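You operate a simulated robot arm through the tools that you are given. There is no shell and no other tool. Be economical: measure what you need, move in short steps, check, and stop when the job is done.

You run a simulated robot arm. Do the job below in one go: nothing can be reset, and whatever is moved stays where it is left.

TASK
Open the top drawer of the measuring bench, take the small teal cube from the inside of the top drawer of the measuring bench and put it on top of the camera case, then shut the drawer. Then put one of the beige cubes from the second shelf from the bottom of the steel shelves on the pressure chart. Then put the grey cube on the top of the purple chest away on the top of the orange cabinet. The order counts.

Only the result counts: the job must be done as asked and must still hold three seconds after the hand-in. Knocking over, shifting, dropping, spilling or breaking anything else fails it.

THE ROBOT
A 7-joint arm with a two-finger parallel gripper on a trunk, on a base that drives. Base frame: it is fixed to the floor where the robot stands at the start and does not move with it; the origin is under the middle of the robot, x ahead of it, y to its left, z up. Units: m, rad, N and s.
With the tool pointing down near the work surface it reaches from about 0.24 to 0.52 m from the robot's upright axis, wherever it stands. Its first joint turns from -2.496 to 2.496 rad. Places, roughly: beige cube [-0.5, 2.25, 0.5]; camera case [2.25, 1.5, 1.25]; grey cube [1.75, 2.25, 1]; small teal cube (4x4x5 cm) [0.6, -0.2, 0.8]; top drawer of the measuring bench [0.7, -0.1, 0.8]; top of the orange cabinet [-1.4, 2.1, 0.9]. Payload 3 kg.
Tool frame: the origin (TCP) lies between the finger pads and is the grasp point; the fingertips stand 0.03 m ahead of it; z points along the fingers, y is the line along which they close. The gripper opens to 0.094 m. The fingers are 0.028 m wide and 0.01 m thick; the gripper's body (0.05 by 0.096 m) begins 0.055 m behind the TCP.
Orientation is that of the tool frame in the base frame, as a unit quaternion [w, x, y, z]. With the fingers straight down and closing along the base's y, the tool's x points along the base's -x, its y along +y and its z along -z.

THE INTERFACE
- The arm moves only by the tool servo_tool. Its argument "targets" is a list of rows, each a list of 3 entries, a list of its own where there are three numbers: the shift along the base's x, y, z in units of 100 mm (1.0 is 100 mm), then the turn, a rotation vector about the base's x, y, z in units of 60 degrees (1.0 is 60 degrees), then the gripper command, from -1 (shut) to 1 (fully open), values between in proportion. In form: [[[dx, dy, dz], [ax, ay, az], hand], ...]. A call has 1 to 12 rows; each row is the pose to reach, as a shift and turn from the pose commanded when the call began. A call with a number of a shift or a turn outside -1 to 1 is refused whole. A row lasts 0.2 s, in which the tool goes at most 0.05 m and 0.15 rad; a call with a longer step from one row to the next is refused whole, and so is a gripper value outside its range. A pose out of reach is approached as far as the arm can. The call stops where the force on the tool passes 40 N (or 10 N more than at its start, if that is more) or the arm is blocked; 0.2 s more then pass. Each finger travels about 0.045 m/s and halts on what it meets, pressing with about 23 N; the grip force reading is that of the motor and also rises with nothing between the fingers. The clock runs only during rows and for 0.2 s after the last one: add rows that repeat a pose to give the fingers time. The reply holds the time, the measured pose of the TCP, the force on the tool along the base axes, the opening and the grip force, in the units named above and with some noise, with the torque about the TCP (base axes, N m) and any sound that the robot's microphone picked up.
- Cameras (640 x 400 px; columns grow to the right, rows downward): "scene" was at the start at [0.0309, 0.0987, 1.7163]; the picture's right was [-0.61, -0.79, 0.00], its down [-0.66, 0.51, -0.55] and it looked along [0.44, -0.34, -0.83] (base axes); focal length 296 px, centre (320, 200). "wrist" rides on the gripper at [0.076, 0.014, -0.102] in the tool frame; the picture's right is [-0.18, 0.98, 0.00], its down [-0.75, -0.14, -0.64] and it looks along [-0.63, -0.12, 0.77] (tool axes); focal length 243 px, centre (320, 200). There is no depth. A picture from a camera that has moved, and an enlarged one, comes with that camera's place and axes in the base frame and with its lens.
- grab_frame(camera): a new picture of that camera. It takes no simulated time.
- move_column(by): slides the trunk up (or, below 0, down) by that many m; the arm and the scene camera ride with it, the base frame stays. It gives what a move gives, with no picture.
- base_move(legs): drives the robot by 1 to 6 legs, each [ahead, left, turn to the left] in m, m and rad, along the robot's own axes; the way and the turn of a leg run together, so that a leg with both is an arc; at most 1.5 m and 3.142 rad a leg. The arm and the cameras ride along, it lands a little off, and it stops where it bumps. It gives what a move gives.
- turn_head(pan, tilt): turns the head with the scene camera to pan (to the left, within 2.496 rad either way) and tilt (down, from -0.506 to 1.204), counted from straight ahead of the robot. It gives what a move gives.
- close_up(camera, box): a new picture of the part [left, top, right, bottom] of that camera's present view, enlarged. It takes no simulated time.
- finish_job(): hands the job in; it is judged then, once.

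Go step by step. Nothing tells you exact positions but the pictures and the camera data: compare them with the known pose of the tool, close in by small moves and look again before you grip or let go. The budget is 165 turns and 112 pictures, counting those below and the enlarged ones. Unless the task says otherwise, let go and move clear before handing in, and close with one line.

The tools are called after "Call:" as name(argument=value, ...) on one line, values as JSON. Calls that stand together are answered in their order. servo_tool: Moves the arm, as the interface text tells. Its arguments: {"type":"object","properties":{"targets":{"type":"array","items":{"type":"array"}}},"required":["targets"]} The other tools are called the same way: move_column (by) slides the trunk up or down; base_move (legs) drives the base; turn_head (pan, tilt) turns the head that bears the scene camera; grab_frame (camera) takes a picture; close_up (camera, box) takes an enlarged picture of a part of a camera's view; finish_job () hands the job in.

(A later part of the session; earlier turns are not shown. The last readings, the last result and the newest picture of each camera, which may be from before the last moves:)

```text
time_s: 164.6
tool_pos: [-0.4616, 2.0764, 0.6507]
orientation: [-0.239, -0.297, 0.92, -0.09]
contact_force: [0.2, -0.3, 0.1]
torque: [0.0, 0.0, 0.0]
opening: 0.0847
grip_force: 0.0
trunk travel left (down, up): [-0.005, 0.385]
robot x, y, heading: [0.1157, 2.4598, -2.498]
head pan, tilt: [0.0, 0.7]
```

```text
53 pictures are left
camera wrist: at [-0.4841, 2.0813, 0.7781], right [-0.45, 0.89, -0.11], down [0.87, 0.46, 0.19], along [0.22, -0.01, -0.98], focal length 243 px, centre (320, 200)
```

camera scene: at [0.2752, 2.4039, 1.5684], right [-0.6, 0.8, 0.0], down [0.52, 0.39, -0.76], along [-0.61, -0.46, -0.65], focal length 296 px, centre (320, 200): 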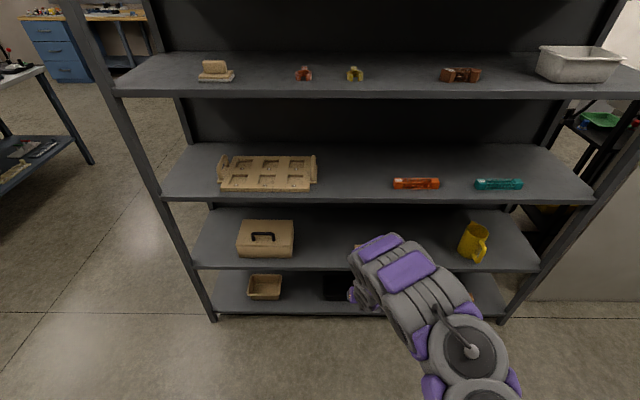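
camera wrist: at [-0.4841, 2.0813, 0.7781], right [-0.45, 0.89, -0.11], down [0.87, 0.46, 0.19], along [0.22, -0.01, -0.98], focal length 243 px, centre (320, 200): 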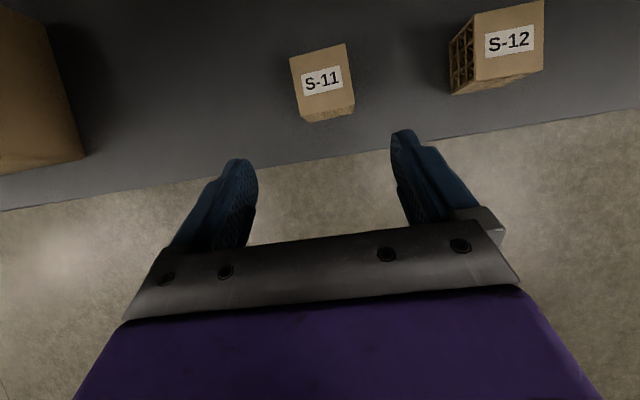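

Cube S-11 is clear: centre about u-aligned with the hand, height ~0.545. To keep the arm in its low reach I retract it 0.06 m and move the base ahead 0.125 m.

Call:
servo_tool(targets=[[[0.24, 0.19, 0], [0, 0, 0], 0.8], [[0.46, 0.39, 0], [0, 0, 0], 0.8]])

Call:
base_move(legs=[[0.12, 0, 0]])

Call:
grab_frame(camera="wrist")

```text
time_s: 165.2
tool_pos: [-0.4144, 2.1139, 0.6509]
orientation: [-0.239, -0.296, 0.92, -0.09]
contact_force: [-0.1, -0.5, -0.6]
torque: [-0.05, 0.0, 0.0]
opening: 0.0847
grip_force: 0.2
trunk travel left (down, up): [-0.005, 0.385]
robot x, y, heading: [0.1197, 2.4639, -2.498]
head pan, tilt: [0.0, 0.7]
```

```text
time_s: 166.4
tool_pos: [-0.5132, 2.0411, 0.6495]
orientation: [-0.239, -0.296, 0.92, -0.09]
contact_force: [0.4, 0.6, -0.6]
torque: [-0.02, 0.0, 0.02]
opening: 0.0846
grip_force: 0.0
trunk travel left (down, up): [-0.005, 0.385]
robot x, y, heading: [0.0217, 2.3894, -2.506]
head pan, tilt: [0.0, 0.7]
```

```text
52 pictures are left
camera wrist: at [-0.5356, 2.046, 0.7772], right [-0.45, 0.89, -0.12], down [0.87, 0.46, 0.19], along [0.22, -0.02, -0.98], focal length 243 px, centre (320, 200)
```

wrist: 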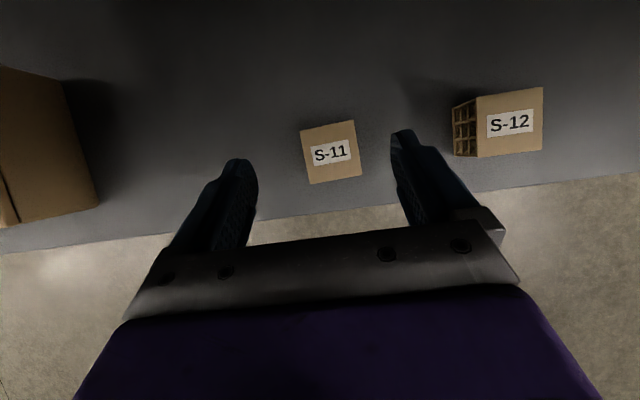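

The cube is a 5 cm one with its top at about 0.547, so I need to go lower; a shorter arm radius permits that. I retract the arm 0.08 m and advance the base by the same.

Call:
servo_tool(targets=[[[0.32, 0.24, 0], [0, 0, 0], 0.8], [[0.64, 0.48, 0], [0, 0, 0], 0.8]])

Call:
base_move(legs=[[0.085, 0, 0]])

Call:
servo_tool(targets=[[[0, 0, -0.2], [0, 0, 0], 0.8], [[0, 0, -0.4], [0, 0, 0], 0.8], [[0, 0, -0.55], [0, 0, 0], 0.8], [[0, 0, -0.55], [0, 0, 0], 0.8]])

Call:
grab_frame(camera="wrist")

```text
time_s: 167.1
tool_pos: [-0.4487, 2.0891, 0.6496]
orientation: [-0.242, -0.296, 0.92, -0.09]
contact_force: [-0.1, 0.2, 0.0]
torque: [0.0, 0.03, -0.01]
opening: 0.0848
grip_force: 0.0
trunk travel left (down, up): [-0.005, 0.385]
robot x, y, heading: [0.0181, 2.3875, -2.507]
head pan, tilt: [0.0, 0.7]
```

```text
time_s: 168.1
tool_pos: [-0.5177, 2.0381, 0.6497]
orientation: [-0.24, -0.297, 0.92, -0.091]
contact_force: [0.2, -0.5, -0.5]
torque: [-0.01, 0.0, 0.0]
opening: 0.0847
grip_force: 0.1
trunk travel left (down, up): [-0.005, 0.385]
robot x, y, heading: [-0.0501, 2.337, -2.499]
head pan, tilt: [0.0, 0.7]
```

```text
time_s: 169.1
tool_pos: [-0.5169, 2.0375, 0.5983]
orientation: [-0.241, -0.296, 0.92, -0.091]
contact_force: [-0.1, 0.5, 0.6]
torque: [0.0, -0.01, -0.01]
opening: 0.0849
grip_force: 0.0
trunk travel left (down, up): [-0.005, 0.385]
robot x, y, heading: [-0.0489, 2.3368, -2.502]
head pan, tilt: [0.0, 0.7]
```

```text
51 pictures are left
camera wrist: at [-0.5392, 2.043, 0.7247], right [-0.45, 0.89, -0.12], down [0.87, 0.46, 0.19], along [0.22, -0.02, -0.98], focal length 243 px, centre (320, 200)
```

wrist: 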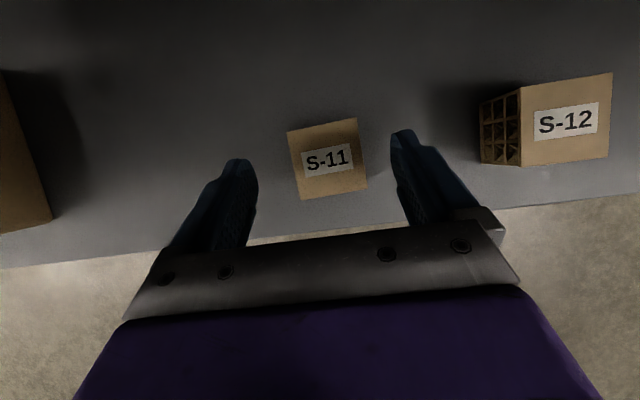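

The cube is centred between the fingers. I descend to z≈0.54.

Call:
servo_tool(targets=[[[-0.02, 0, -0.2], [0, 0, 0], 0.8], [[-0.04, 0, -0.4], [0, 0, 0], 0.8], [[-0.04, 0, -0.55], [0, 0, 0], 0.8], [[-0.04, 0, -0.55], [0, 0, 0], 0.8]])

Call:
grab_frame(camera="wrist")

```text
time_s: 170.1
tool_pos: [-0.5191, 2.0383, 0.5411]
orientation: [-0.24, -0.296, 0.92, -0.092]
contact_force: [-0.4, 0.6, 1.0]
torque: [0.0, -0.02, 0.01]
opening: 0.0843
grip_force: 0.1
trunk travel left (down, up): [-0.005, 0.385]
robot x, y, heading: [-0.0538, 2.3336, -2.499]
head pan, tilt: [0.0, 0.7]
```

```text
50 pictures are left
camera wrist: at [-0.5416, 2.0443, 0.6688], right [-0.45, 0.89, -0.12], down [0.87, 0.46, 0.19], along [0.22, -0.02, -0.98], focal length 243 px, centre (320, 200)
```

wrist: 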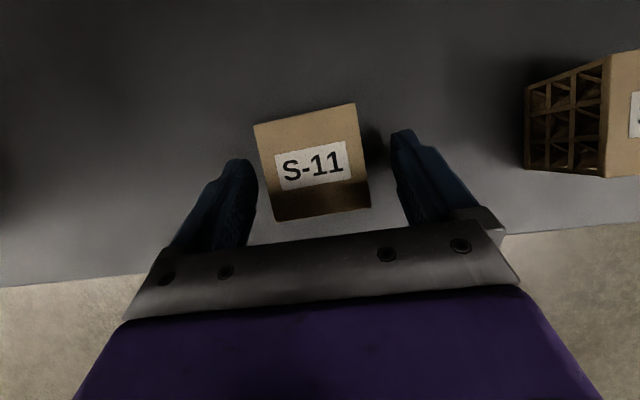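

I centre by 5 mm to the left and close.

Call:
servo_tool(targets=[[[0.03, -0.05, 0], [0, 0, 0], 0.8], [[0.03, -0.05, 0], [0, 0, 0], 0.2], [[0.03, -0.05, 0], [0, 0, 0], -1], [[0.03, -0.05, 0], [0, 0, 0], -1], [[0.03, -0.05, 0], [0, 0, 0], -1], [[0.03, -0.05, 0], [0, 0, 0], -1]])

Call:
servo_tool(targets=[[[0, 0, 0.2], [0, 0, 0], -1], [[0, 0, 0.45], [0, 0, 0], -1], [[0, 0, 0.7], [0, 0, 0], -1], [[0, 0, 1.0], [0, 0, 0], -1]])

Call:
grab_frame(camera="wrist")

```text
time_s: 171.5
tool_pos: [-0.5171, 2.0329, 0.5417]
orientation: [-0.241, -0.297, 0.92, -0.092]
contact_force: [-0.4, -0.2, 0.3]
torque: [0.0, 0.01, 0.03]
opening: 0.054
grip_force: 23.0
trunk travel left (down, up): [-0.005, 0.385]
robot x, y, heading: [-0.0509, 2.3394, -2.504]
head pan, tilt: [0.0, 0.7]
```

```text
time_s: 172.5
tool_pos: [-0.5178, 2.0331, 0.6402]
orientation: [-0.24, -0.297, 0.92, -0.092]
contact_force: [0.5, -0.1, -0.7]
torque: [0.02, 0.0, 0.02]
opening: 0.054
grip_force: 22.7
trunk travel left (down, up): [-0.005, 0.385]
robot x, y, heading: [-0.0505, 2.3351, -2.496]
head pan, tilt: [0.0, 0.7]
```

```text
49 pictures are left
camera wrist: at [-0.5392, 2.0381, 0.768], right [-0.45, 0.89, -0.12], down [0.87, 0.46, 0.19], along [0.22, -0.02, -0.98], focal length 243 px, centre (320, 200)
```

wrist: 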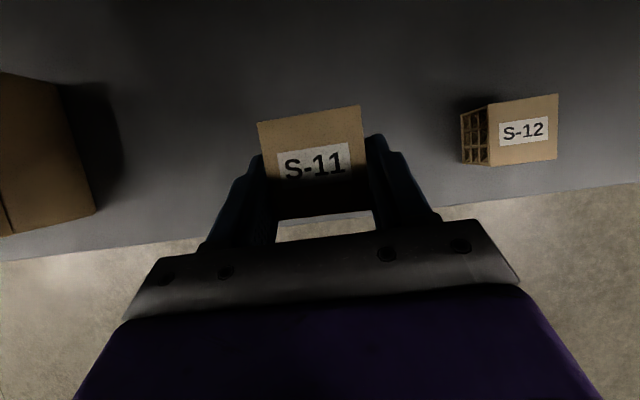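

S-11 is held. I back out of the shelf, turn to look along the aisle, and search for the pressure chart.

Call:
base_move(legs=[[-0.3, 0, 0], [0, 0, -1.57]])

Call:
turn_head(pan=-0.5, tilt=0.5)

Call:
grab_frame(camera="scene")

Call:
turn_head(pan=1.2, tilt=0.3)

Call:
grab_frame(camera="scene")

```text
time_s: 178.4
tool_pos: [-0.1041, 2.9902, 0.6408]
orientation: [-0.233, 0.451, 0.854, 0.108]
contact_force: [0.5, 0.1, -0.7]
torque: [-0.04, 0.0, -0.02]
opening: 0.0542
grip_force: 22.9
trunk travel left (down, up): [-0.005, 0.385]
robot x, y, heading: [0.1883, 2.5151, 2.189]
head pan, tilt: [0.0, 0.7]
```

```text
time_s: 179.4
tool_pos: [-0.1048, 2.9895, 0.642]
orientation: [-0.234, 0.451, 0.854, 0.109]
contact_force: [-0.1, -0.4, -0.7]
torque: [-0.02, 0.01, -0.01]
opening: 0.0541
grip_force: 22.5
trunk travel left (down, up): [-0.005, 0.385]
robot x, y, heading: [0.1856, 2.5132, 2.187]
head pan, tilt: [-0.499, 0.499]
```

```text
48 pictures are left
camera scene: at [0.0775, 2.5027, 1.5861], right [0.99, 0.12, 0.0], down [0.06, -0.48, -0.88], along [-0.1, 0.87, -0.48], focal length 296 px, centre (320, 200)
```

scene: 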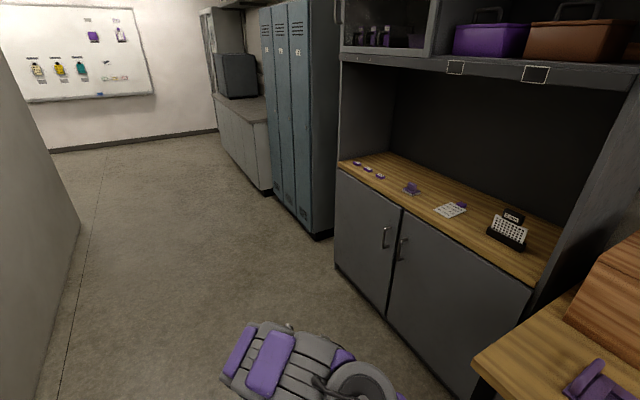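

```text
time_s: 181.1
tool_pos: [-0.1033, 2.9877, 0.6426]
orientation: [-0.234, 0.451, 0.854, 0.109]
contact_force: [-0.3, -0.3, -0.1]
torque: [0.0, -0.01, 0.01]
opening: 0.054
grip_force: 23.4
trunk travel left (down, up): [-0.005, 0.385]
robot x, y, heading: [0.1859, 2.514, 2.191]
head pan, tilt: [1.201, 0.3]
```

```text
47 pictures are left
camera scene: at [-0.0023, 2.3894, 1.6046], right [-0.24, 0.97, 0.0], down [0.29, 0.07, -0.95], along [-0.93, -0.23, -0.3], focal length 296 px, centre (320, 200)
```

scene: 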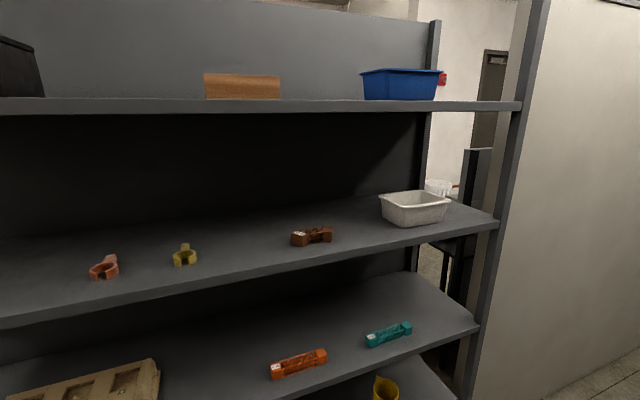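

I enlarge the small sheet on the cabinet counter.

Call:
turn_head(pan=-0.7, tilt=0.5)

Call:
close_up(camera="scene", box=[270, 130, 510, 280])

```text
time_s: 183.0
tool_pos: [-0.1037, 2.9888, 0.6409]
orientation: [-0.234, 0.451, 0.854, 0.109]
contact_force: [0.3, 0.5, -1.2]
torque: [0.01, 0.02, 0.0]
opening: 0.0539
grip_force: 22.7
trunk travel left (down, up): [-0.005, 0.385]
robot x, y, heading: [0.1867, 2.5139, 2.185]
head pan, tilt: [-0.7, 0.499]
```

```text
2.67 times, centred on (390, 205) of scene
camera zoom: at [0.0958, 2.503, 1.5862], right [1.0, -0.08, 0.0], down [-0.04, -0.48, -0.88], along [0.07, 0.87, -0.48], focal length 788 px, centre (133, 187)
```

zoom: 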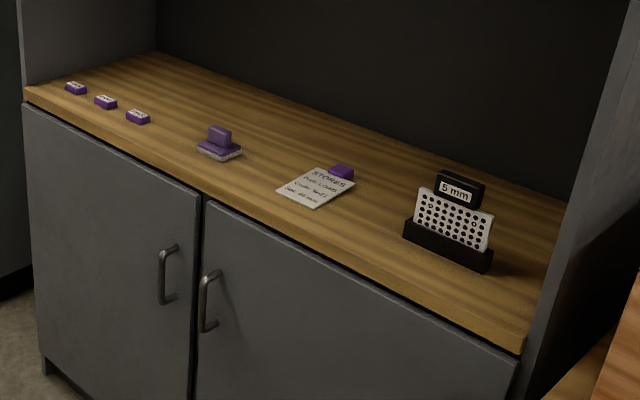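

That is only a stores note. I drive back out of the aisle and search the rest of the room with zoomed views.

Call:
base_move(legs=[[-1.3, 0.05, 0]])

Call:
turn_head(pan=2.45, tilt=0.3)

Call:
grab_frame(camera="scene")

Call:
turn_head(pan=-2.45, tilt=0.35)

Call:
grab_frame(camera="scene")

```text
time_s: 189.5
tool_pos: [0.6073, 1.9055, 0.6405]
orientation: [-0.235, 0.439, 0.861, 0.106]
contact_force: [0.4, -0.6, -0.4]
torque: [-0.03, -0.01, -0.04]
opening: 0.054
grip_force: 22.5
trunk travel left (down, up): [-0.005, 0.385]
robot x, y, heading: [0.9119, 1.4424, 2.216]
head pan, tilt: [-0.7, 0.499]
```

```text
time_s: 192.2
tool_pos: [0.6086, 1.9058, 0.6404]
orientation: [-0.236, 0.438, 0.861, 0.106]
contact_force: [1.1, -0.2, -1.2]
torque: [0.01, -0.01, -0.01]
opening: 0.0539
grip_force: 22.9
trunk travel left (down, up): [-0.005, 0.385]
robot x, y, heading: [0.9146, 1.442, 2.213]
head pan, tilt: [2.45, 0.3]
```

```text
45 pictures are left
camera scene: at [0.8123, 1.2417, 1.6049], right [-1.0, 0.04, 0.0], down [0.02, 0.29, -0.96], along [-0.04, -0.95, -0.29], focal length 296 px, centre (320, 200)
```

scene: 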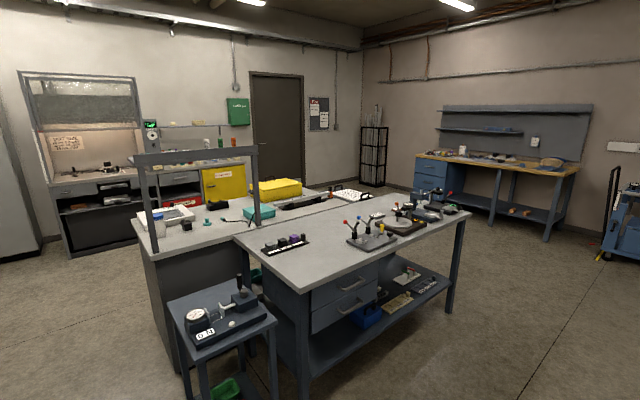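

```text
time_s: 196.1
tool_pos: [0.6083, 1.9048, 0.6422]
orientation: [-0.236, 0.439, 0.86, 0.106]
contact_force: [0.1, -0.3, -0.6]
torque: [-0.03, 0.01, 0.02]
opening: 0.0539
grip_force: 23.3
trunk travel left (down, up): [-0.005, 0.385]
robot x, y, heading: [0.9101, 1.4402, 2.216]
head pan, tilt: [-2.45, 0.351]
```

```text
44 pictures are left
camera scene: at [0.9072, 1.3136, 1.6002], right [-0.23, -0.97, 0.0], down [-0.33, 0.08, -0.94], along [0.91, -0.22, -0.34], focal length 296 px, centre (320, 200)
```

scene: 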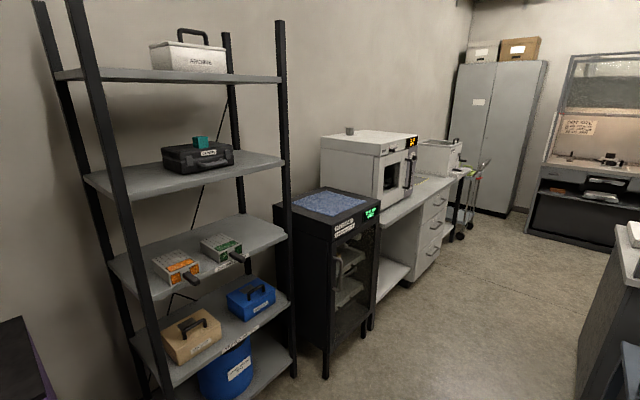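

I zoom on the oven counter, then the tables behind the bench and the far blue workbench.

Call:
turn_head(pan=2.45, tilt=0.3)

Call:
close_up(camera="scene", box=[400, 130, 600, 255])

Call:
close_up(camera="scene", box=[140, 170, 380, 320])

Call:
close_up(camera="scene", box=[330, 190, 490, 290])

```text
time_s: 199.9
tool_pos: [0.6075, 1.9054, 0.6417]
orientation: [-0.236, 0.438, 0.861, 0.106]
contact_force: [-0.5, 0.8, -0.9]
torque: [0.0, -0.04, 0.01]
opening: 0.0539
grip_force: 22.8
trunk travel left (down, up): [-0.005, 0.385]
robot x, y, heading: [0.9135, 1.4422, 2.213]
head pan, tilt: [2.45, 0.3]
```

```text
3.20 times, centred on (500, 192) of scene
camera zoom: at [0.8123, 1.2417, 1.6049], right [-1.0, 0.04, 0.0], down [0.01, 0.29, -0.96], along [-0.04, -0.95, -0.29], focal length 946 px, centre (-256, 224)
```

zoom: 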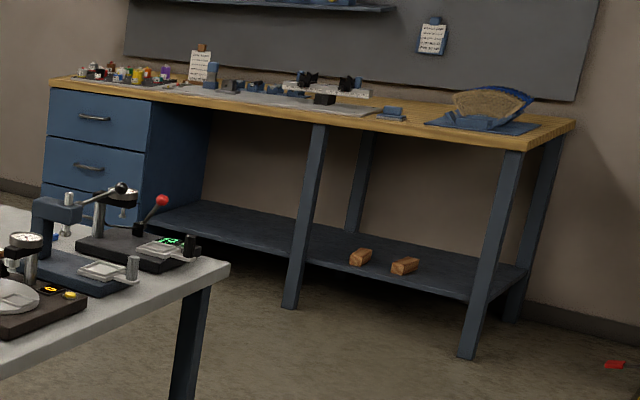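

```text
2.67 times, centred on (260, 245) of scene
camera zoom: at [0.8123, 1.2417, 1.6049], right [-1.0, 0.04, 0.0], down [0.01, 0.29, -0.96], along [-0.04, -0.95, -0.29], focal length 788 px, centre (480, 80)
```

zoom: 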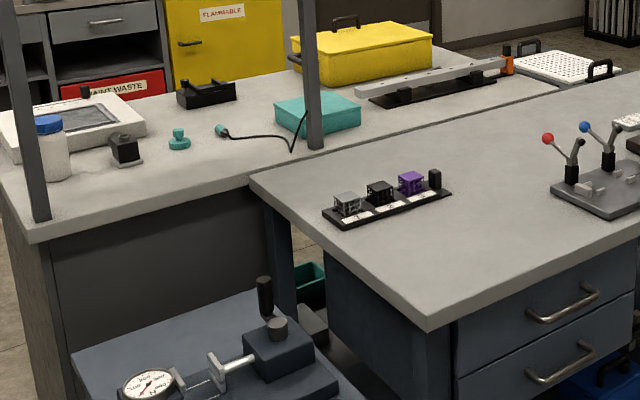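

```text
4.00 times, centred on (410, 240) of scene
camera zoom: at [0.8123, 1.2417, 1.6049], right [-1.0, 0.04, 0.0], down [0.01, 0.29, -0.96], along [-0.04, -0.95, -0.29], focal length 1183 px, centre (-40, 40)
```

zoom: 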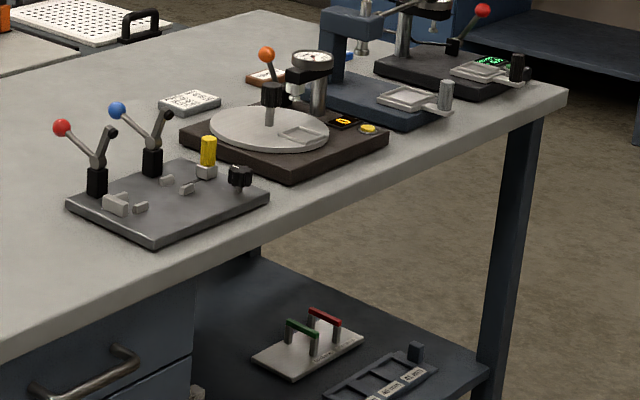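

No chart there. I'll go round to the other side of the steel shelves where the cabinets are, and search there.

Call:
base_move(legs=[[-0.08, 0, 0], [0, 0, 1.565], [1.5, 0, 0], [0.9, 0, 0]])

Call:
turn_head(pan=-1.4, tilt=0.5)

Call:
grab_frame(camera="scene")

Call:
turn_head(pan=-0.3, tilt=0.4)

Call:
grab_frame(camera="scene")

```text
time_s: 216.2
tool_pos: [-1.4193, -0.3874, 0.6422]
orientation: [-0.242, -0.301, 0.918, -0.092]
contact_force: [0.3, 0.7, -0.6]
torque: [0.0, 0.0, -0.02]
opening: 0.0542
grip_force: 23.1
trunk travel left (down, up): [-0.005, 0.385]
robot x, y, heading: [-0.9593, -0.0779, -2.495]
head pan, tilt: [2.45, 0.3]
```

```text
time_s: 219.3
tool_pos: [-1.4185, -0.3872, 0.6437]
orientation: [-0.243, -0.302, 0.917, -0.095]
contact_force: [-0.2, -0.5, -1.0]
torque: [0.03, 0.02, -0.02]
opening: 0.0539
grip_force: 23.2
trunk travel left (down, up): [-0.005, 0.385]
robot x, y, heading: [-0.9542, -0.0798, -2.489]
head pan, tilt: [-1.4, 0.499]
```

```text
40 pictures are left
camera scene: at [-0.9157, -0.1139, 1.5863], right [0.68, 0.73, 0.0], down [0.35, -0.32, -0.88], along [-0.64, 0.6, -0.48], focal length 296 px, centre (320, 200)
```

scene: 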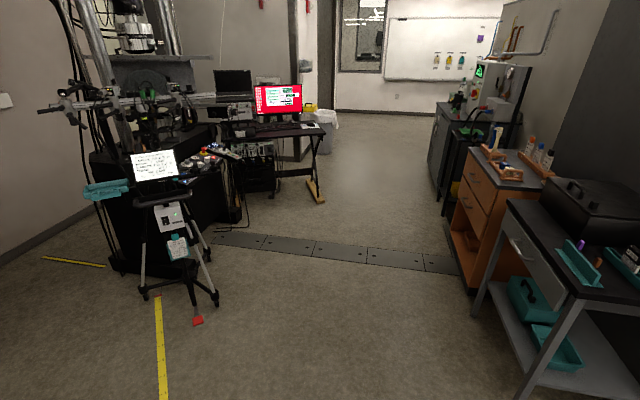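

```text
time_s: 220.7
tool_pos: [-1.4191, -0.3876, 0.6433]
orientation: [-0.243, -0.301, 0.918, -0.092]
contact_force: [-0.5, -0.9, -0.4]
torque: [0.02, 0.0, 0.0]
opening: 0.0539
grip_force: 23.1
trunk travel left (down, up): [-0.005, 0.385]
robot x, y, heading: [-0.9549, -0.082, -2.494]
head pan, tilt: [-0.3, 0.4]
```

```text
39 pictures are left
camera scene: at [-0.9359, -0.2077, 1.5953], right [-0.34, 0.94, 0.0], down [0.37, 0.14, -0.92], along [-0.86, -0.32, -0.39], focal length 296 px, centre (320, 200)
```

scene: 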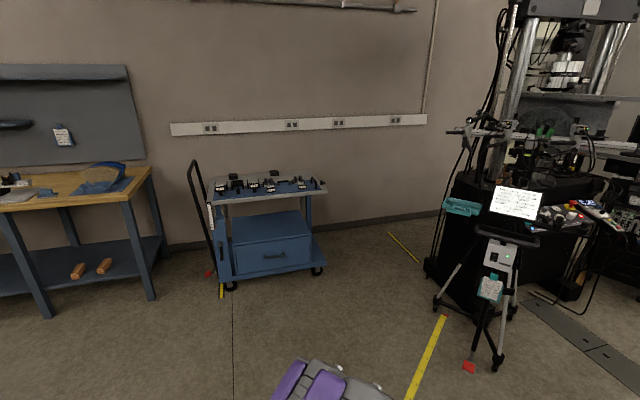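

The orange cabinet is found (orange drawers, left side of the shelf's back). I move further along to look for the pressure chart.

Call:
base_move(legs=[[0, -1.4, 0]])

Call:
turn_head(pan=-1.7, tilt=0.4)

Call:
grab_frame(camera="scene")

Call:
turn_head(pan=-2.49, tilt=0.5)

Call:
grab_frame(camera="scene")

```text
time_s: 227.7
tool_pos: [-2.2627, 0.7444, 0.6426]
orientation: [-0.244, -0.293, 0.92, -0.091]
contact_force: [0.8, 0.4, -0.2]
torque: [-0.02, 0.01, 0.02]
opening: 0.054
grip_force: 23.1
trunk travel left (down, up): [-0.005, 0.385]
robot x, y, heading: [-1.7966, 1.0408, -2.507]
head pan, tilt: [-0.3, 0.4]
```

```text
time_s: 229.2
tool_pos: [-2.2644, 0.7466, 0.6442]
orientation: [-0.243, -0.292, 0.92, -0.092]
contact_force: [0.4, 0.6, -0.3]
torque: [0.0, -0.01, 0.03]
opening: 0.0537
grip_force: 23.2
trunk travel left (down, up): [-0.005, 0.385]
robot x, y, heading: [-1.7961, 1.044, -2.506]
head pan, tilt: [-1.7, 0.4]
```

```text
38 pictures are left
camera scene: at [-1.7359, 1.0257, 1.5955], right [0.88, 0.48, 0.0], down [0.19, -0.34, -0.92], along [-0.44, 0.81, -0.39], focal length 296 px, centre (320, 200)
```

scene: 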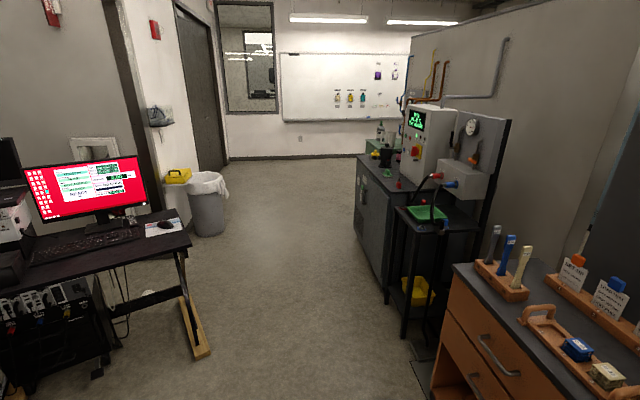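

```text
time_s: 230.3
tool_pos: [-2.2644, 0.7456, 0.6436]
orientation: [-0.244, -0.291, 0.921, -0.089]
contact_force: [0.1, 0.1, 0.2]
torque: [0.0, 0.03, 0.03]
opening: 0.0539
grip_force: 23.2
trunk travel left (down, up): [-0.005, 0.385]
robot x, y, heading: [-1.7981, 1.0459, -2.512]
head pan, tilt: [-2.491, 0.499]
```

```text
37 pictures are left
camera scene: at [-1.6654, 1.0318, 1.5865], right [0.96, -0.28, 0.0], down [-0.13, -0.46, -0.88], along [0.25, 0.84, -0.48], focal length 296 px, centre (320, 200)
```

scene: 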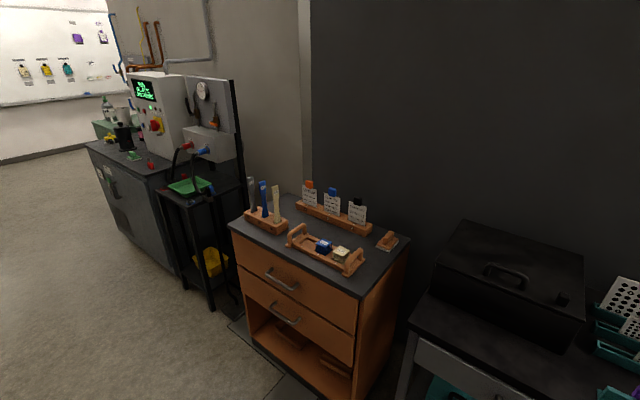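

Orange cabinet top seen, with clear spots. I zoom on the sheet beside the keyboard and on the pressure rig.

Call:
close_up(camera="scene", box=[60, 60, 260, 260])

Call:
turn_head(pan=-1.5, tilt=0.5)

Call:
close_up(camera="scene", box=[0, 60, 320, 300])

```text
2.00 times, centred on (160, 160) of scene
camera zoom: at [-1.6654, 1.0318, 1.5865], right [0.96, -0.28, 0.0], down [-0.13, -0.46, -0.88], along [0.25, 0.84, -0.48], focal length 591 px, centre (640, 280)
```

zoom: 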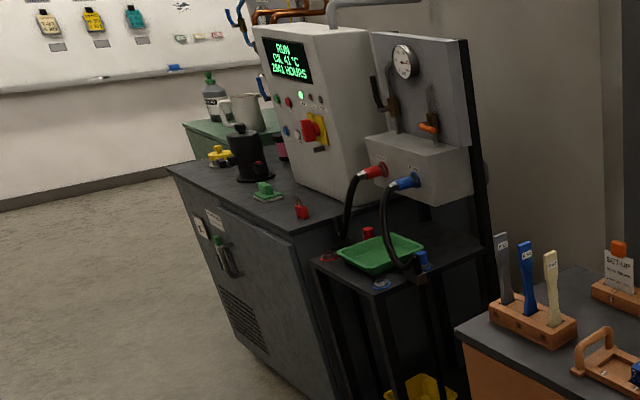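

```text
time_s: 231.6
tool_pos: [-2.2645, 0.7458, 0.6431]
orientation: [-0.244, -0.292, 0.92, -0.091]
contact_force: [0.0, 0.1, -0.5]
torque: [0.0, 0.03, 0.01]
opening: 0.0539
grip_force: 22.9
trunk travel left (down, up): [-0.005, 0.385]
robot x, y, heading: [-1.7953, 1.0402, -2.507]
head pan, tilt: [-1.499, 0.499]
```

```text
1.67 times, centred on (160, 180) of scene
camera zoom: at [-1.75, 1.014, 1.5864], right [0.76, 0.65, 0.0], down [0.31, -0.36, -0.88], along [-0.57, 0.67, -0.48], focal length 493 px, centre (587, 233)
```

zoom: 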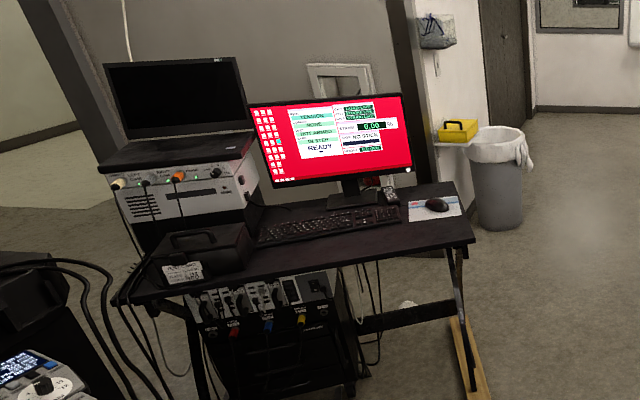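

Only a mouse pad. I zoom on the far blue workbench, which has a large sheet lying on it, and the blue trolley.

Call:
turn_head(pan=0.85, tilt=0.25)

Call:
close_up(camera="scene", box=[220, 140, 420, 265])

```text
time_s: 233.8
tool_pos: [-2.2639, 0.7453, 0.6435]
orientation: [-0.244, -0.292, 0.92, -0.09]
contact_force: [0.4, 0.9, -0.5]
torque: [0.02, -0.02, -0.02]
opening: 0.0537
grip_force: 23.3
trunk travel left (down, up): [-0.005, 0.385]
robot x, y, heading: [-1.7974, 1.0437, -2.507]
head pan, tilt: [0.85, 0.25]
```

```text
3.20 times, centred on (320, 202) of scene
camera zoom: at [-1.6995, 0.8513, 1.6093], right [-1.0, 0.09, 0.0], down [0.02, 0.25, -0.97], along [-0.09, -0.96, -0.25], focal length 946 px, centre (320, 192)
```

zoom: 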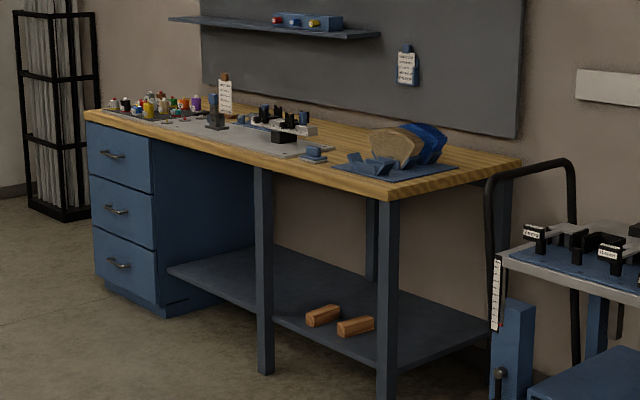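

Nothing evident there. I turn to face along the row and drive closer to the pressure rig at the far end, looking around.

Call:
base_move(legs=[[0, 0, -1.57], [0.9, 0, 0]])

Call:
turn_head(pan=-0.45, tilt=0.5)

Call:
grab_frame(camera="scene")

Call:
turn_head(pan=1.3, tilt=0.4)

Call:
grab_frame(camera="scene")

```text
time_s: 242.2
tool_pos: [-2.6386, 2.2114, 0.6437]
orientation: [-0.238, 0.436, 0.861, 0.106]
contact_force: [0.0, -0.1, -0.8]
torque: [-0.01, 0.01, 0.01]
opening: 0.0541
grip_force: 23.3
trunk travel left (down, up): [-0.005, 0.385]
robot x, y, heading: [-2.3293, 1.7479, 2.222]
head pan, tilt: [0.85, 0.25]
```

```text
time_s: 243.7
tool_pos: [-2.6363, 2.2123, 0.6441]
orientation: [-0.238, 0.436, 0.861, 0.107]
contact_force: [-0.8, 0.1, -0.4]
torque: [-0.04, -0.01, 0.0]
opening: 0.0541
grip_force: 23.2
trunk travel left (down, up): [-0.005, 0.385]
robot x, y, heading: [-2.3359, 1.7479, 2.224]
head pan, tilt: [-0.45, 0.499]
```

```text
33 pictures are left
camera scene: at [-2.4467, 1.7335, 1.5862], right [0.98, 0.2, 0.0], down [0.1, -0.47, -0.88], along [-0.17, 0.86, -0.48], focal length 296 px, centre (320, 200)
```

scene: 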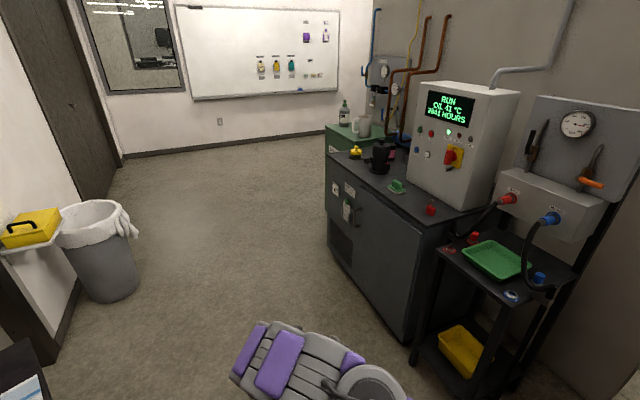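

```text
time_s: 245.5
tool_pos: [-2.6368, 2.2114, 0.6446]
orientation: [-0.238, 0.437, 0.861, 0.107]
contact_force: [0.1, -0.4, 0.8]
torque: [-0.02, 0.0, 0.01]
opening: 0.0538
grip_force: 23.1
trunk travel left (down, up): [-0.005, 0.385]
robot x, y, heading: [-2.3325, 1.7489, 2.217]
head pan, tilt: [1.3, 0.4]
```

```text
32 pictures are left
camera scene: at [-2.5146, 1.6099, 1.5954], right [-0.37, 0.93, 0.0], down [0.36, 0.14, -0.92], along [-0.85, -0.34, -0.39], focal length 296 px, centre (320, 200)
```

scene: 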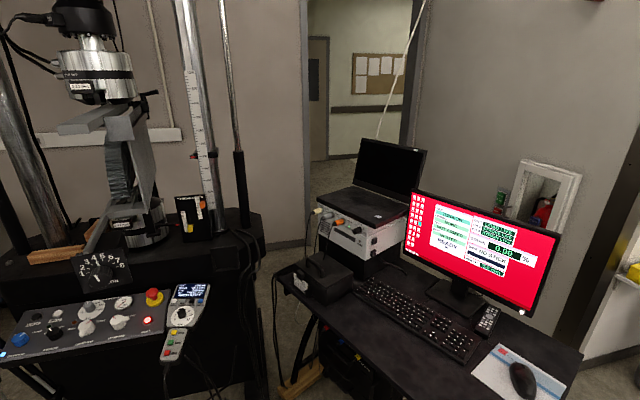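

Behind the grey unit there is a green cabinet with another gauge; I drive ahead 1.1 m to see its top.

Call:
base_move(legs=[[1.1, 0, 0]])

Call:
turn_head(pan=-0.7, tilt=0.5)

Call:
grab_frame(camera="scene")

```text
time_s: 251.0
tool_pos: [-3.2655, 3.0884, 0.6452]
orientation: [-0.236, 0.45, 0.854, 0.111]
contact_force: [-0.4, -0.7, 0.0]
torque: [-0.01, -0.02, -0.01]
opening: 0.0539
grip_force: 22.6
trunk travel left (down, up): [-0.005, 0.385]
robot x, y, heading: [-2.9721, 2.6194, 2.191]
head pan, tilt: [1.3, 0.4]
```

```text
time_s: 252.9
tool_pos: [-3.2654, 3.0878, 0.6445]
orientation: [-0.238, 0.449, 0.854, 0.11]
contact_force: [0.0, -0.1, -0.4]
torque: [0.0, -0.02, -0.02]
opening: 0.054
grip_force: 23.2
trunk travel left (down, up): [-0.005, 0.385]
robot x, y, heading: [-2.9766, 2.6235, 2.193]
head pan, tilt: [-0.7, 0.499]
```

```text
31 pictures are left
camera scene: at [-3.0667, 2.6069, 1.5862], right [1.0, -0.08, 0.0], down [-0.04, -0.48, -0.88], along [0.07, 0.87, -0.48], focal length 296 px, centre (320, 200)
```

scene: 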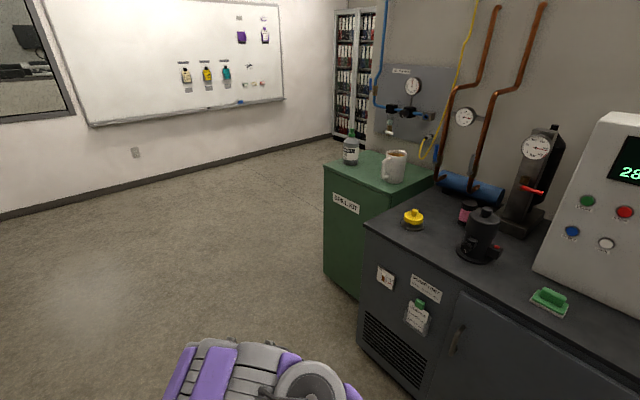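

I enlarge this pressure station.

Call:
close_up(camera="scene", box=[320, 130, 640, 330])

Call:
turn_head(pan=-1.5, tilt=0.8)

Call:
grab_frame(camera="scene")

```text
2.00 times, centred on (480, 230) of scene
camera zoom: at [-3.0667, 2.6069, 1.5862], right [1.0, -0.08, 0.0], down [-0.04, -0.48, -0.88], along [0.07, 0.87, -0.48], focal length 591 px, centre (0, 140)
```

zoom: 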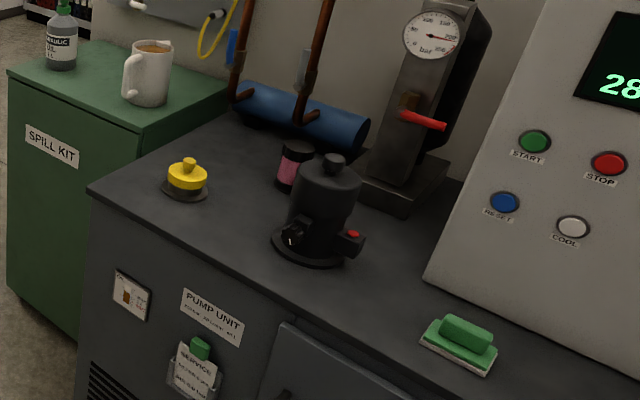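

```text
time_s: 254.1
tool_pos: [-3.265, 3.0879, 0.6448]
orientation: [-0.238, 0.449, 0.854, 0.11]
contact_force: [-0.9, -0.3, 0.2]
torque: [0.03, 0.03, -0.02]
opening: 0.0539
grip_force: 22.8
trunk travel left (down, up): [-0.005, 0.385]
robot x, y, heading: [-2.9746, 2.6188, 2.19]
head pan, tilt: [-1.499, 0.799]
```

```text
29 pictures are left
camera scene: at [-3.0116, 2.5678, 1.5604], right [0.64, -0.77, 0.0], down [-0.55, -0.46, -0.7], along [0.54, 0.45, -0.72], focal length 296 px, centre (320, 200)
```

scene: 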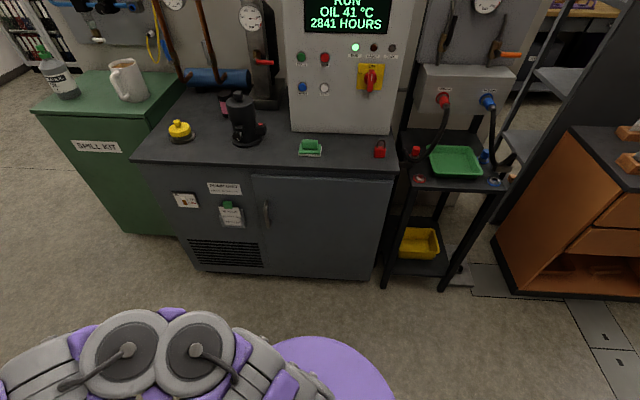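

No chart here either. Heading back; on the way I check the tripod and the rig console.

Call:
base_move(legs=[[-1.5, 0, 0.01], [-0.9, 0, 0]])

Call:
turn_head(pan=1.4, tilt=0.4)

Call:
grab_frame(camera="scene")

```text
time_s: 265.8
tool_pos: [-1.8625, 1.1437, 0.6449]
orientation: [-0.238, 0.438, 0.86, 0.107]
contact_force: [0.1, 0.1, -0.7]
torque: [0.0, 0.0, -0.01]
opening: 0.054
grip_force: 23.0
trunk travel left (down, up): [-0.005, 0.385]
robot x, y, heading: [-1.561, 0.6844, 2.219]
head pan, tilt: [-1.499, 0.799]
```

```text
time_s: 268.4
tool_pos: [-1.861, 1.1435, 0.6452]
orientation: [-0.24, 0.438, 0.86, 0.108]
contact_force: [-0.3, 0.4, -0.8]
torque: [-0.02, 0.0, -0.04]
opening: 0.054
grip_force: 23.0
trunk travel left (down, up): [-0.005, 0.385]
robot x, y, heading: [-1.5609, 0.682, 2.221]
head pan, tilt: [1.4, 0.4]
```

```text
28 pictures are left
camera scene: at [-1.7388, 0.5342, 1.5954], right [-0.46, 0.89, 0.0], down [0.35, 0.18, -0.92], along [-0.82, -0.42, -0.39], focal length 296 px, centre (320, 200)
```

scene: 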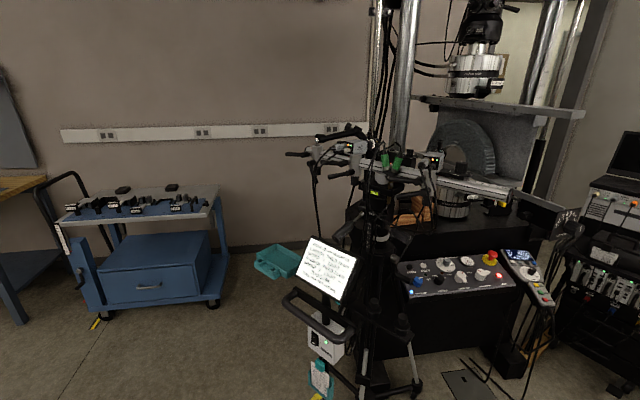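

Nothing there. I go back toward the oven counter on the other side to inspect it.

Call:
base_move(legs=[[-1.1, 0, -0.013], [0, -1.5, 0], [0, -0.9, 0], [0, 0, -1.57]])

Call:
turn_head(pan=-0.95, tilt=0.3)

Call:
grab_frame(camera="scene")

```text
time_s: 289.0
tool_pos: [1.4858, 1.483, 0.6459]
orientation: [-0.09, 0.921, 0.289, 0.246]
contact_force: [-0.6, 0.1, -0.2]
torque: [0.01, 0.03, 0.06]
opening: 0.0538
grip_force: 22.9
trunk travel left (down, up): [-0.005, 0.385]
robot x, y, heading: [1.0193, 1.1895, 0.628]
head pan, tilt: [1.4, 0.4]
```

```text
time_s: 291.2
tool_pos: [1.4852, 1.4824, 0.6464]
orientation: [-0.092, 0.92, 0.29, 0.247]
contact_force: [0.5, 0.4, 0.4]
torque: [0.01, 0.02, 0.04]
opening: 0.0541
grip_force: 22.7
trunk travel left (down, up): [-0.005, 0.385]
robot x, y, heading: [1.0197, 1.1897, 0.626]
head pan, tilt: [-0.949, 0.3]
```

```text
27 pictures are left
camera scene: at [1.0046, 1.2595, 1.6046], right [-0.32, -0.95, 0.0], down [-0.28, 0.09, -0.95], along [0.91, -0.3, -0.3], focal length 296 px, centre (320, 200)
```

scene: 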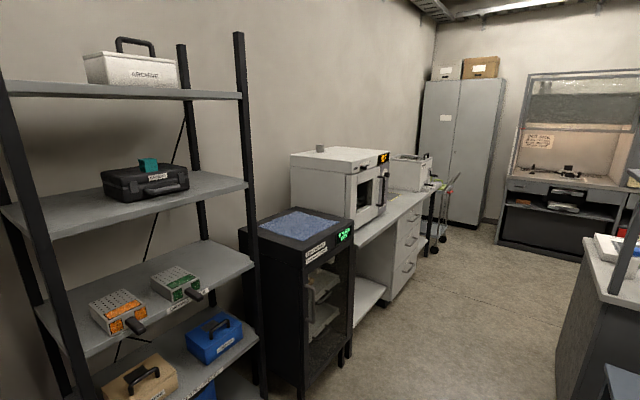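

The oven blocks the counter. I step to a spot with a line of sight and raise the trunk for a higher view.

Call:
base_move(legs=[[-0.55, -0.25, 0]])

Call:
move_column(by=0.3)

Call:
turn_head(pan=-0.65, tilt=0.35)

Call:
grab_frame(camera="scene")

```text
time_s: 294.6
tool_pos: [1.1848, 0.9549, 0.647]
orientation: [-0.091, 0.92, 0.291, 0.247]
contact_force: [-1.1, 0.4, -0.6]
torque: [0.01, -0.02, 0.01]
opening: 0.0541
grip_force: 23.2
trunk travel left (down, up): [-0.005, 0.385]
robot x, y, heading: [0.7255, 0.6632, 0.634]
head pan, tilt: [-0.949, 0.3]
```

```text
time_s: 297.6
tool_pos: [1.1842, 0.9537, 0.9474]
orientation: [-0.092, 0.92, 0.29, 0.248]
contact_force: [0.8, 0.5, -0.8]
torque: [0.02, 0.01, -0.04]
opening: 0.054
grip_force: 23.3
trunk travel left (down, up): [-0.305, 0.085]
robot x, y, heading: [0.7185, 0.6624, 0.631]
head pan, tilt: [-0.949, 0.3]
```

```text
time_s: 298.4
tool_pos: [1.1858, 0.9543, 0.9472]
orientation: [-0.092, 0.92, 0.29, 0.247]
contact_force: [-0.3, 0.4, -0.5]
torque: [-0.02, -0.03, 0.03]
opening: 0.054
grip_force: 22.7
trunk travel left (down, up): [-0.305, 0.085]
robot x, y, heading: [0.7225, 0.6624, 0.623]
head pan, tilt: [-0.649, 0.351]
```

```text
26 pictures are left
camera scene: at [0.7099, 0.7589, 1.8999], right [-0.02, -1.0, 0.0], down [-0.35, 0.01, -0.94], along [0.94, -0.02, -0.35], focal length 296 px, centre (320, 200)
```

scene: 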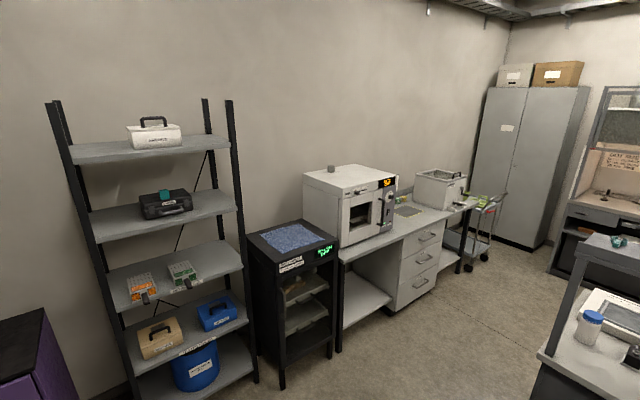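

I zoom on the counter behind the oven and the trolley there.

Call:
close_up(camera="scene", box=[380, 150, 540, 250])

Call:
turn_head(pan=-1.35, tilt=0.4)

Call:
close_up(camera="scene", box=[0, 0, 400, 250])

```text
4.00 times, centred on (460, 200) of scene
camera zoom: at [0.7099, 0.7589, 1.8999], right [-0.02, -1.0, 0.0], down [-0.35, 0.01, -0.94], along [0.94, -0.02, -0.35], focal length 1183 px, centre (-240, 200)
```

zoom: 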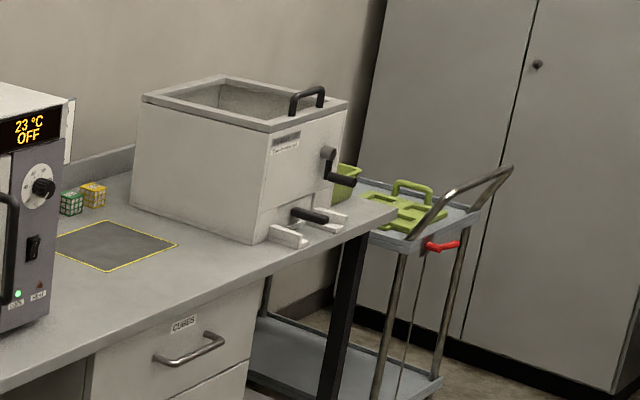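

```text
time_s: 299.5
tool_pos: [1.1866, 0.9538, 0.9486]
orientation: [-0.091, 0.92, 0.289, 0.248]
contact_force: [0.3, -0.1, -0.7]
torque: [-0.01, 0.0, 0.01]
opening: 0.0541
grip_force: 23.2
trunk travel left (down, up): [-0.305, 0.085]
robot x, y, heading: [0.7214, 0.6617, 0.628]
head pan, tilt: [-1.349, 0.4]
```

```text
1.60 times, centred on (200, 125) of scene
camera zoom: at [0.6865, 0.6998, 1.8955], right [-0.66, -0.75, 0.0], down [-0.29, 0.25, -0.92], along [0.69, -0.61, -0.39], focal length 473 px, centre (512, 320)
```

zoom: 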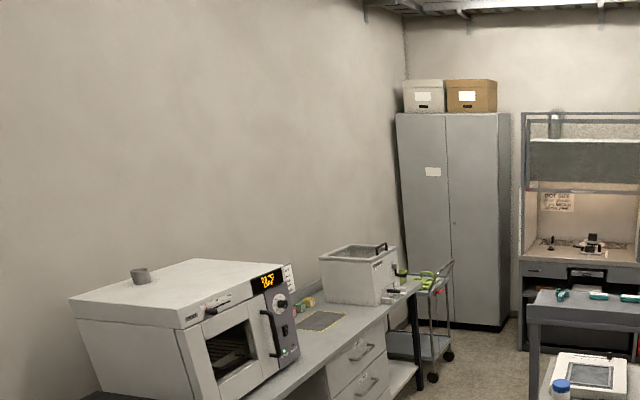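

The taped mat there isn't a chart. I check the small printed cards on the measuring bench.

Call:
turn_head(pan=-2.35, tilt=0.6)

Call:
close_up(camera="scene", box=[200, 60, 520, 260])

```text
time_s: 300.8
tool_pos: [1.185, 0.9526, 0.948]
orientation: [-0.093, 0.92, 0.29, 0.248]
contact_force: [0.4, 0.0, -0.8]
torque: [-0.01, -0.02, -0.01]
opening: 0.0539
grip_force: 22.9
trunk travel left (down, up): [-0.305, 0.085]
robot x, y, heading: [0.7204, 0.6615, 0.632]
head pan, tilt: [-2.349, 0.6]
```

```text
2.00 times, centred on (360, 160) of scene
camera zoom: at [0.6036, 0.6734, 1.8774], right [-0.99, 0.15, 0.0], down [0.08, 0.56, -0.83], along [-0.12, -0.82, -0.56], focal length 591 px, centre (240, 280)
```

zoom: 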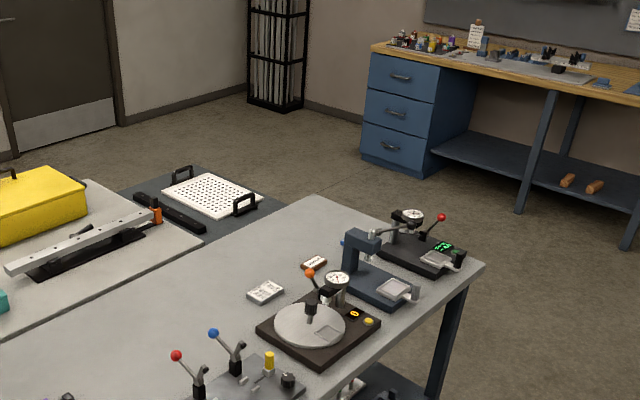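

Still no chart. I zoom on the fume hood and counter beyond, and the second table.

Call:
turn_head(pan=-1.75, tilt=0.4)

Call:
close_up(camera="scene", box=[130, 50, 450, 250])

```text
time_s: 301.8
tool_pos: [1.1854, 0.9529, 0.9465]
orientation: [-0.091, 0.92, 0.289, 0.248]
contact_force: [-0.2, -0.5, -0.4]
torque: [-0.03, 0.05, -0.01]
opening: 0.0539
grip_force: 23.0
trunk travel left (down, up): [-0.305, 0.085]
robot x, y, heading: [0.7201, 0.6589, 0.628]
head pan, tilt: [-1.751, 0.4]
```

```text
2.00 times, centred on (290, 150) of scene
camera zoom: at [0.6568, 0.6773, 1.8955], right [-0.9, -0.43, 0.0], down [-0.17, 0.35, -0.92], along [0.4, -0.83, -0.39], focal length 591 px, centre (380, 300)
```

zoom: 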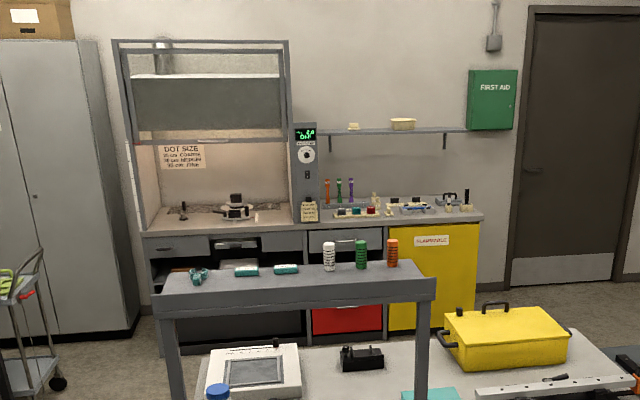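

I take a strong zoom on the white printed card on the bench.

Call:
turn_head(pan=-2.35, tilt=0.6)

Call:
close_up(camera="scene", box=[310, 170, 390, 220])

```text
time_s: 302.8
tool_pos: [1.1855, 0.9526, 0.947]
orientation: [-0.091, 0.92, 0.289, 0.248]
contact_force: [-0.2, 0.3, -0.3]
torque: [0.04, 0.01, 0.0]
opening: 0.0539
grip_force: 22.9
trunk travel left (down, up): [-0.305, 0.085]
robot x, y, heading: [0.7246, 0.6615, 0.629]
head pan, tilt: [-2.349, 0.6]
```

```text
8.00 times, centred on (350, 195) of scene
camera zoom: at [0.6036, 0.6734, 1.8775], right [-0.99, 0.15, 0.0], down [0.08, 0.56, -0.83], along [-0.12, -0.82, -0.56], focal length 2365 px, centre (80, 240)
```

zoom: 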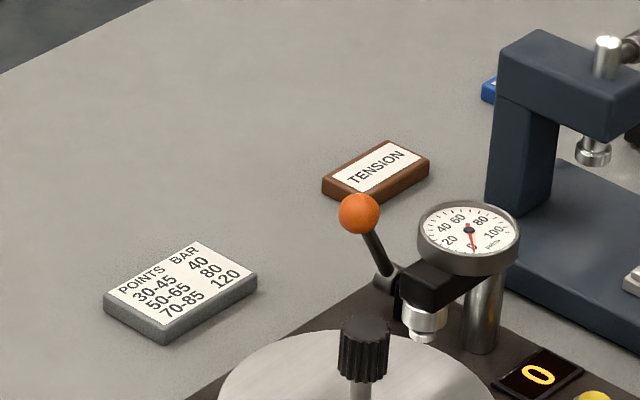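

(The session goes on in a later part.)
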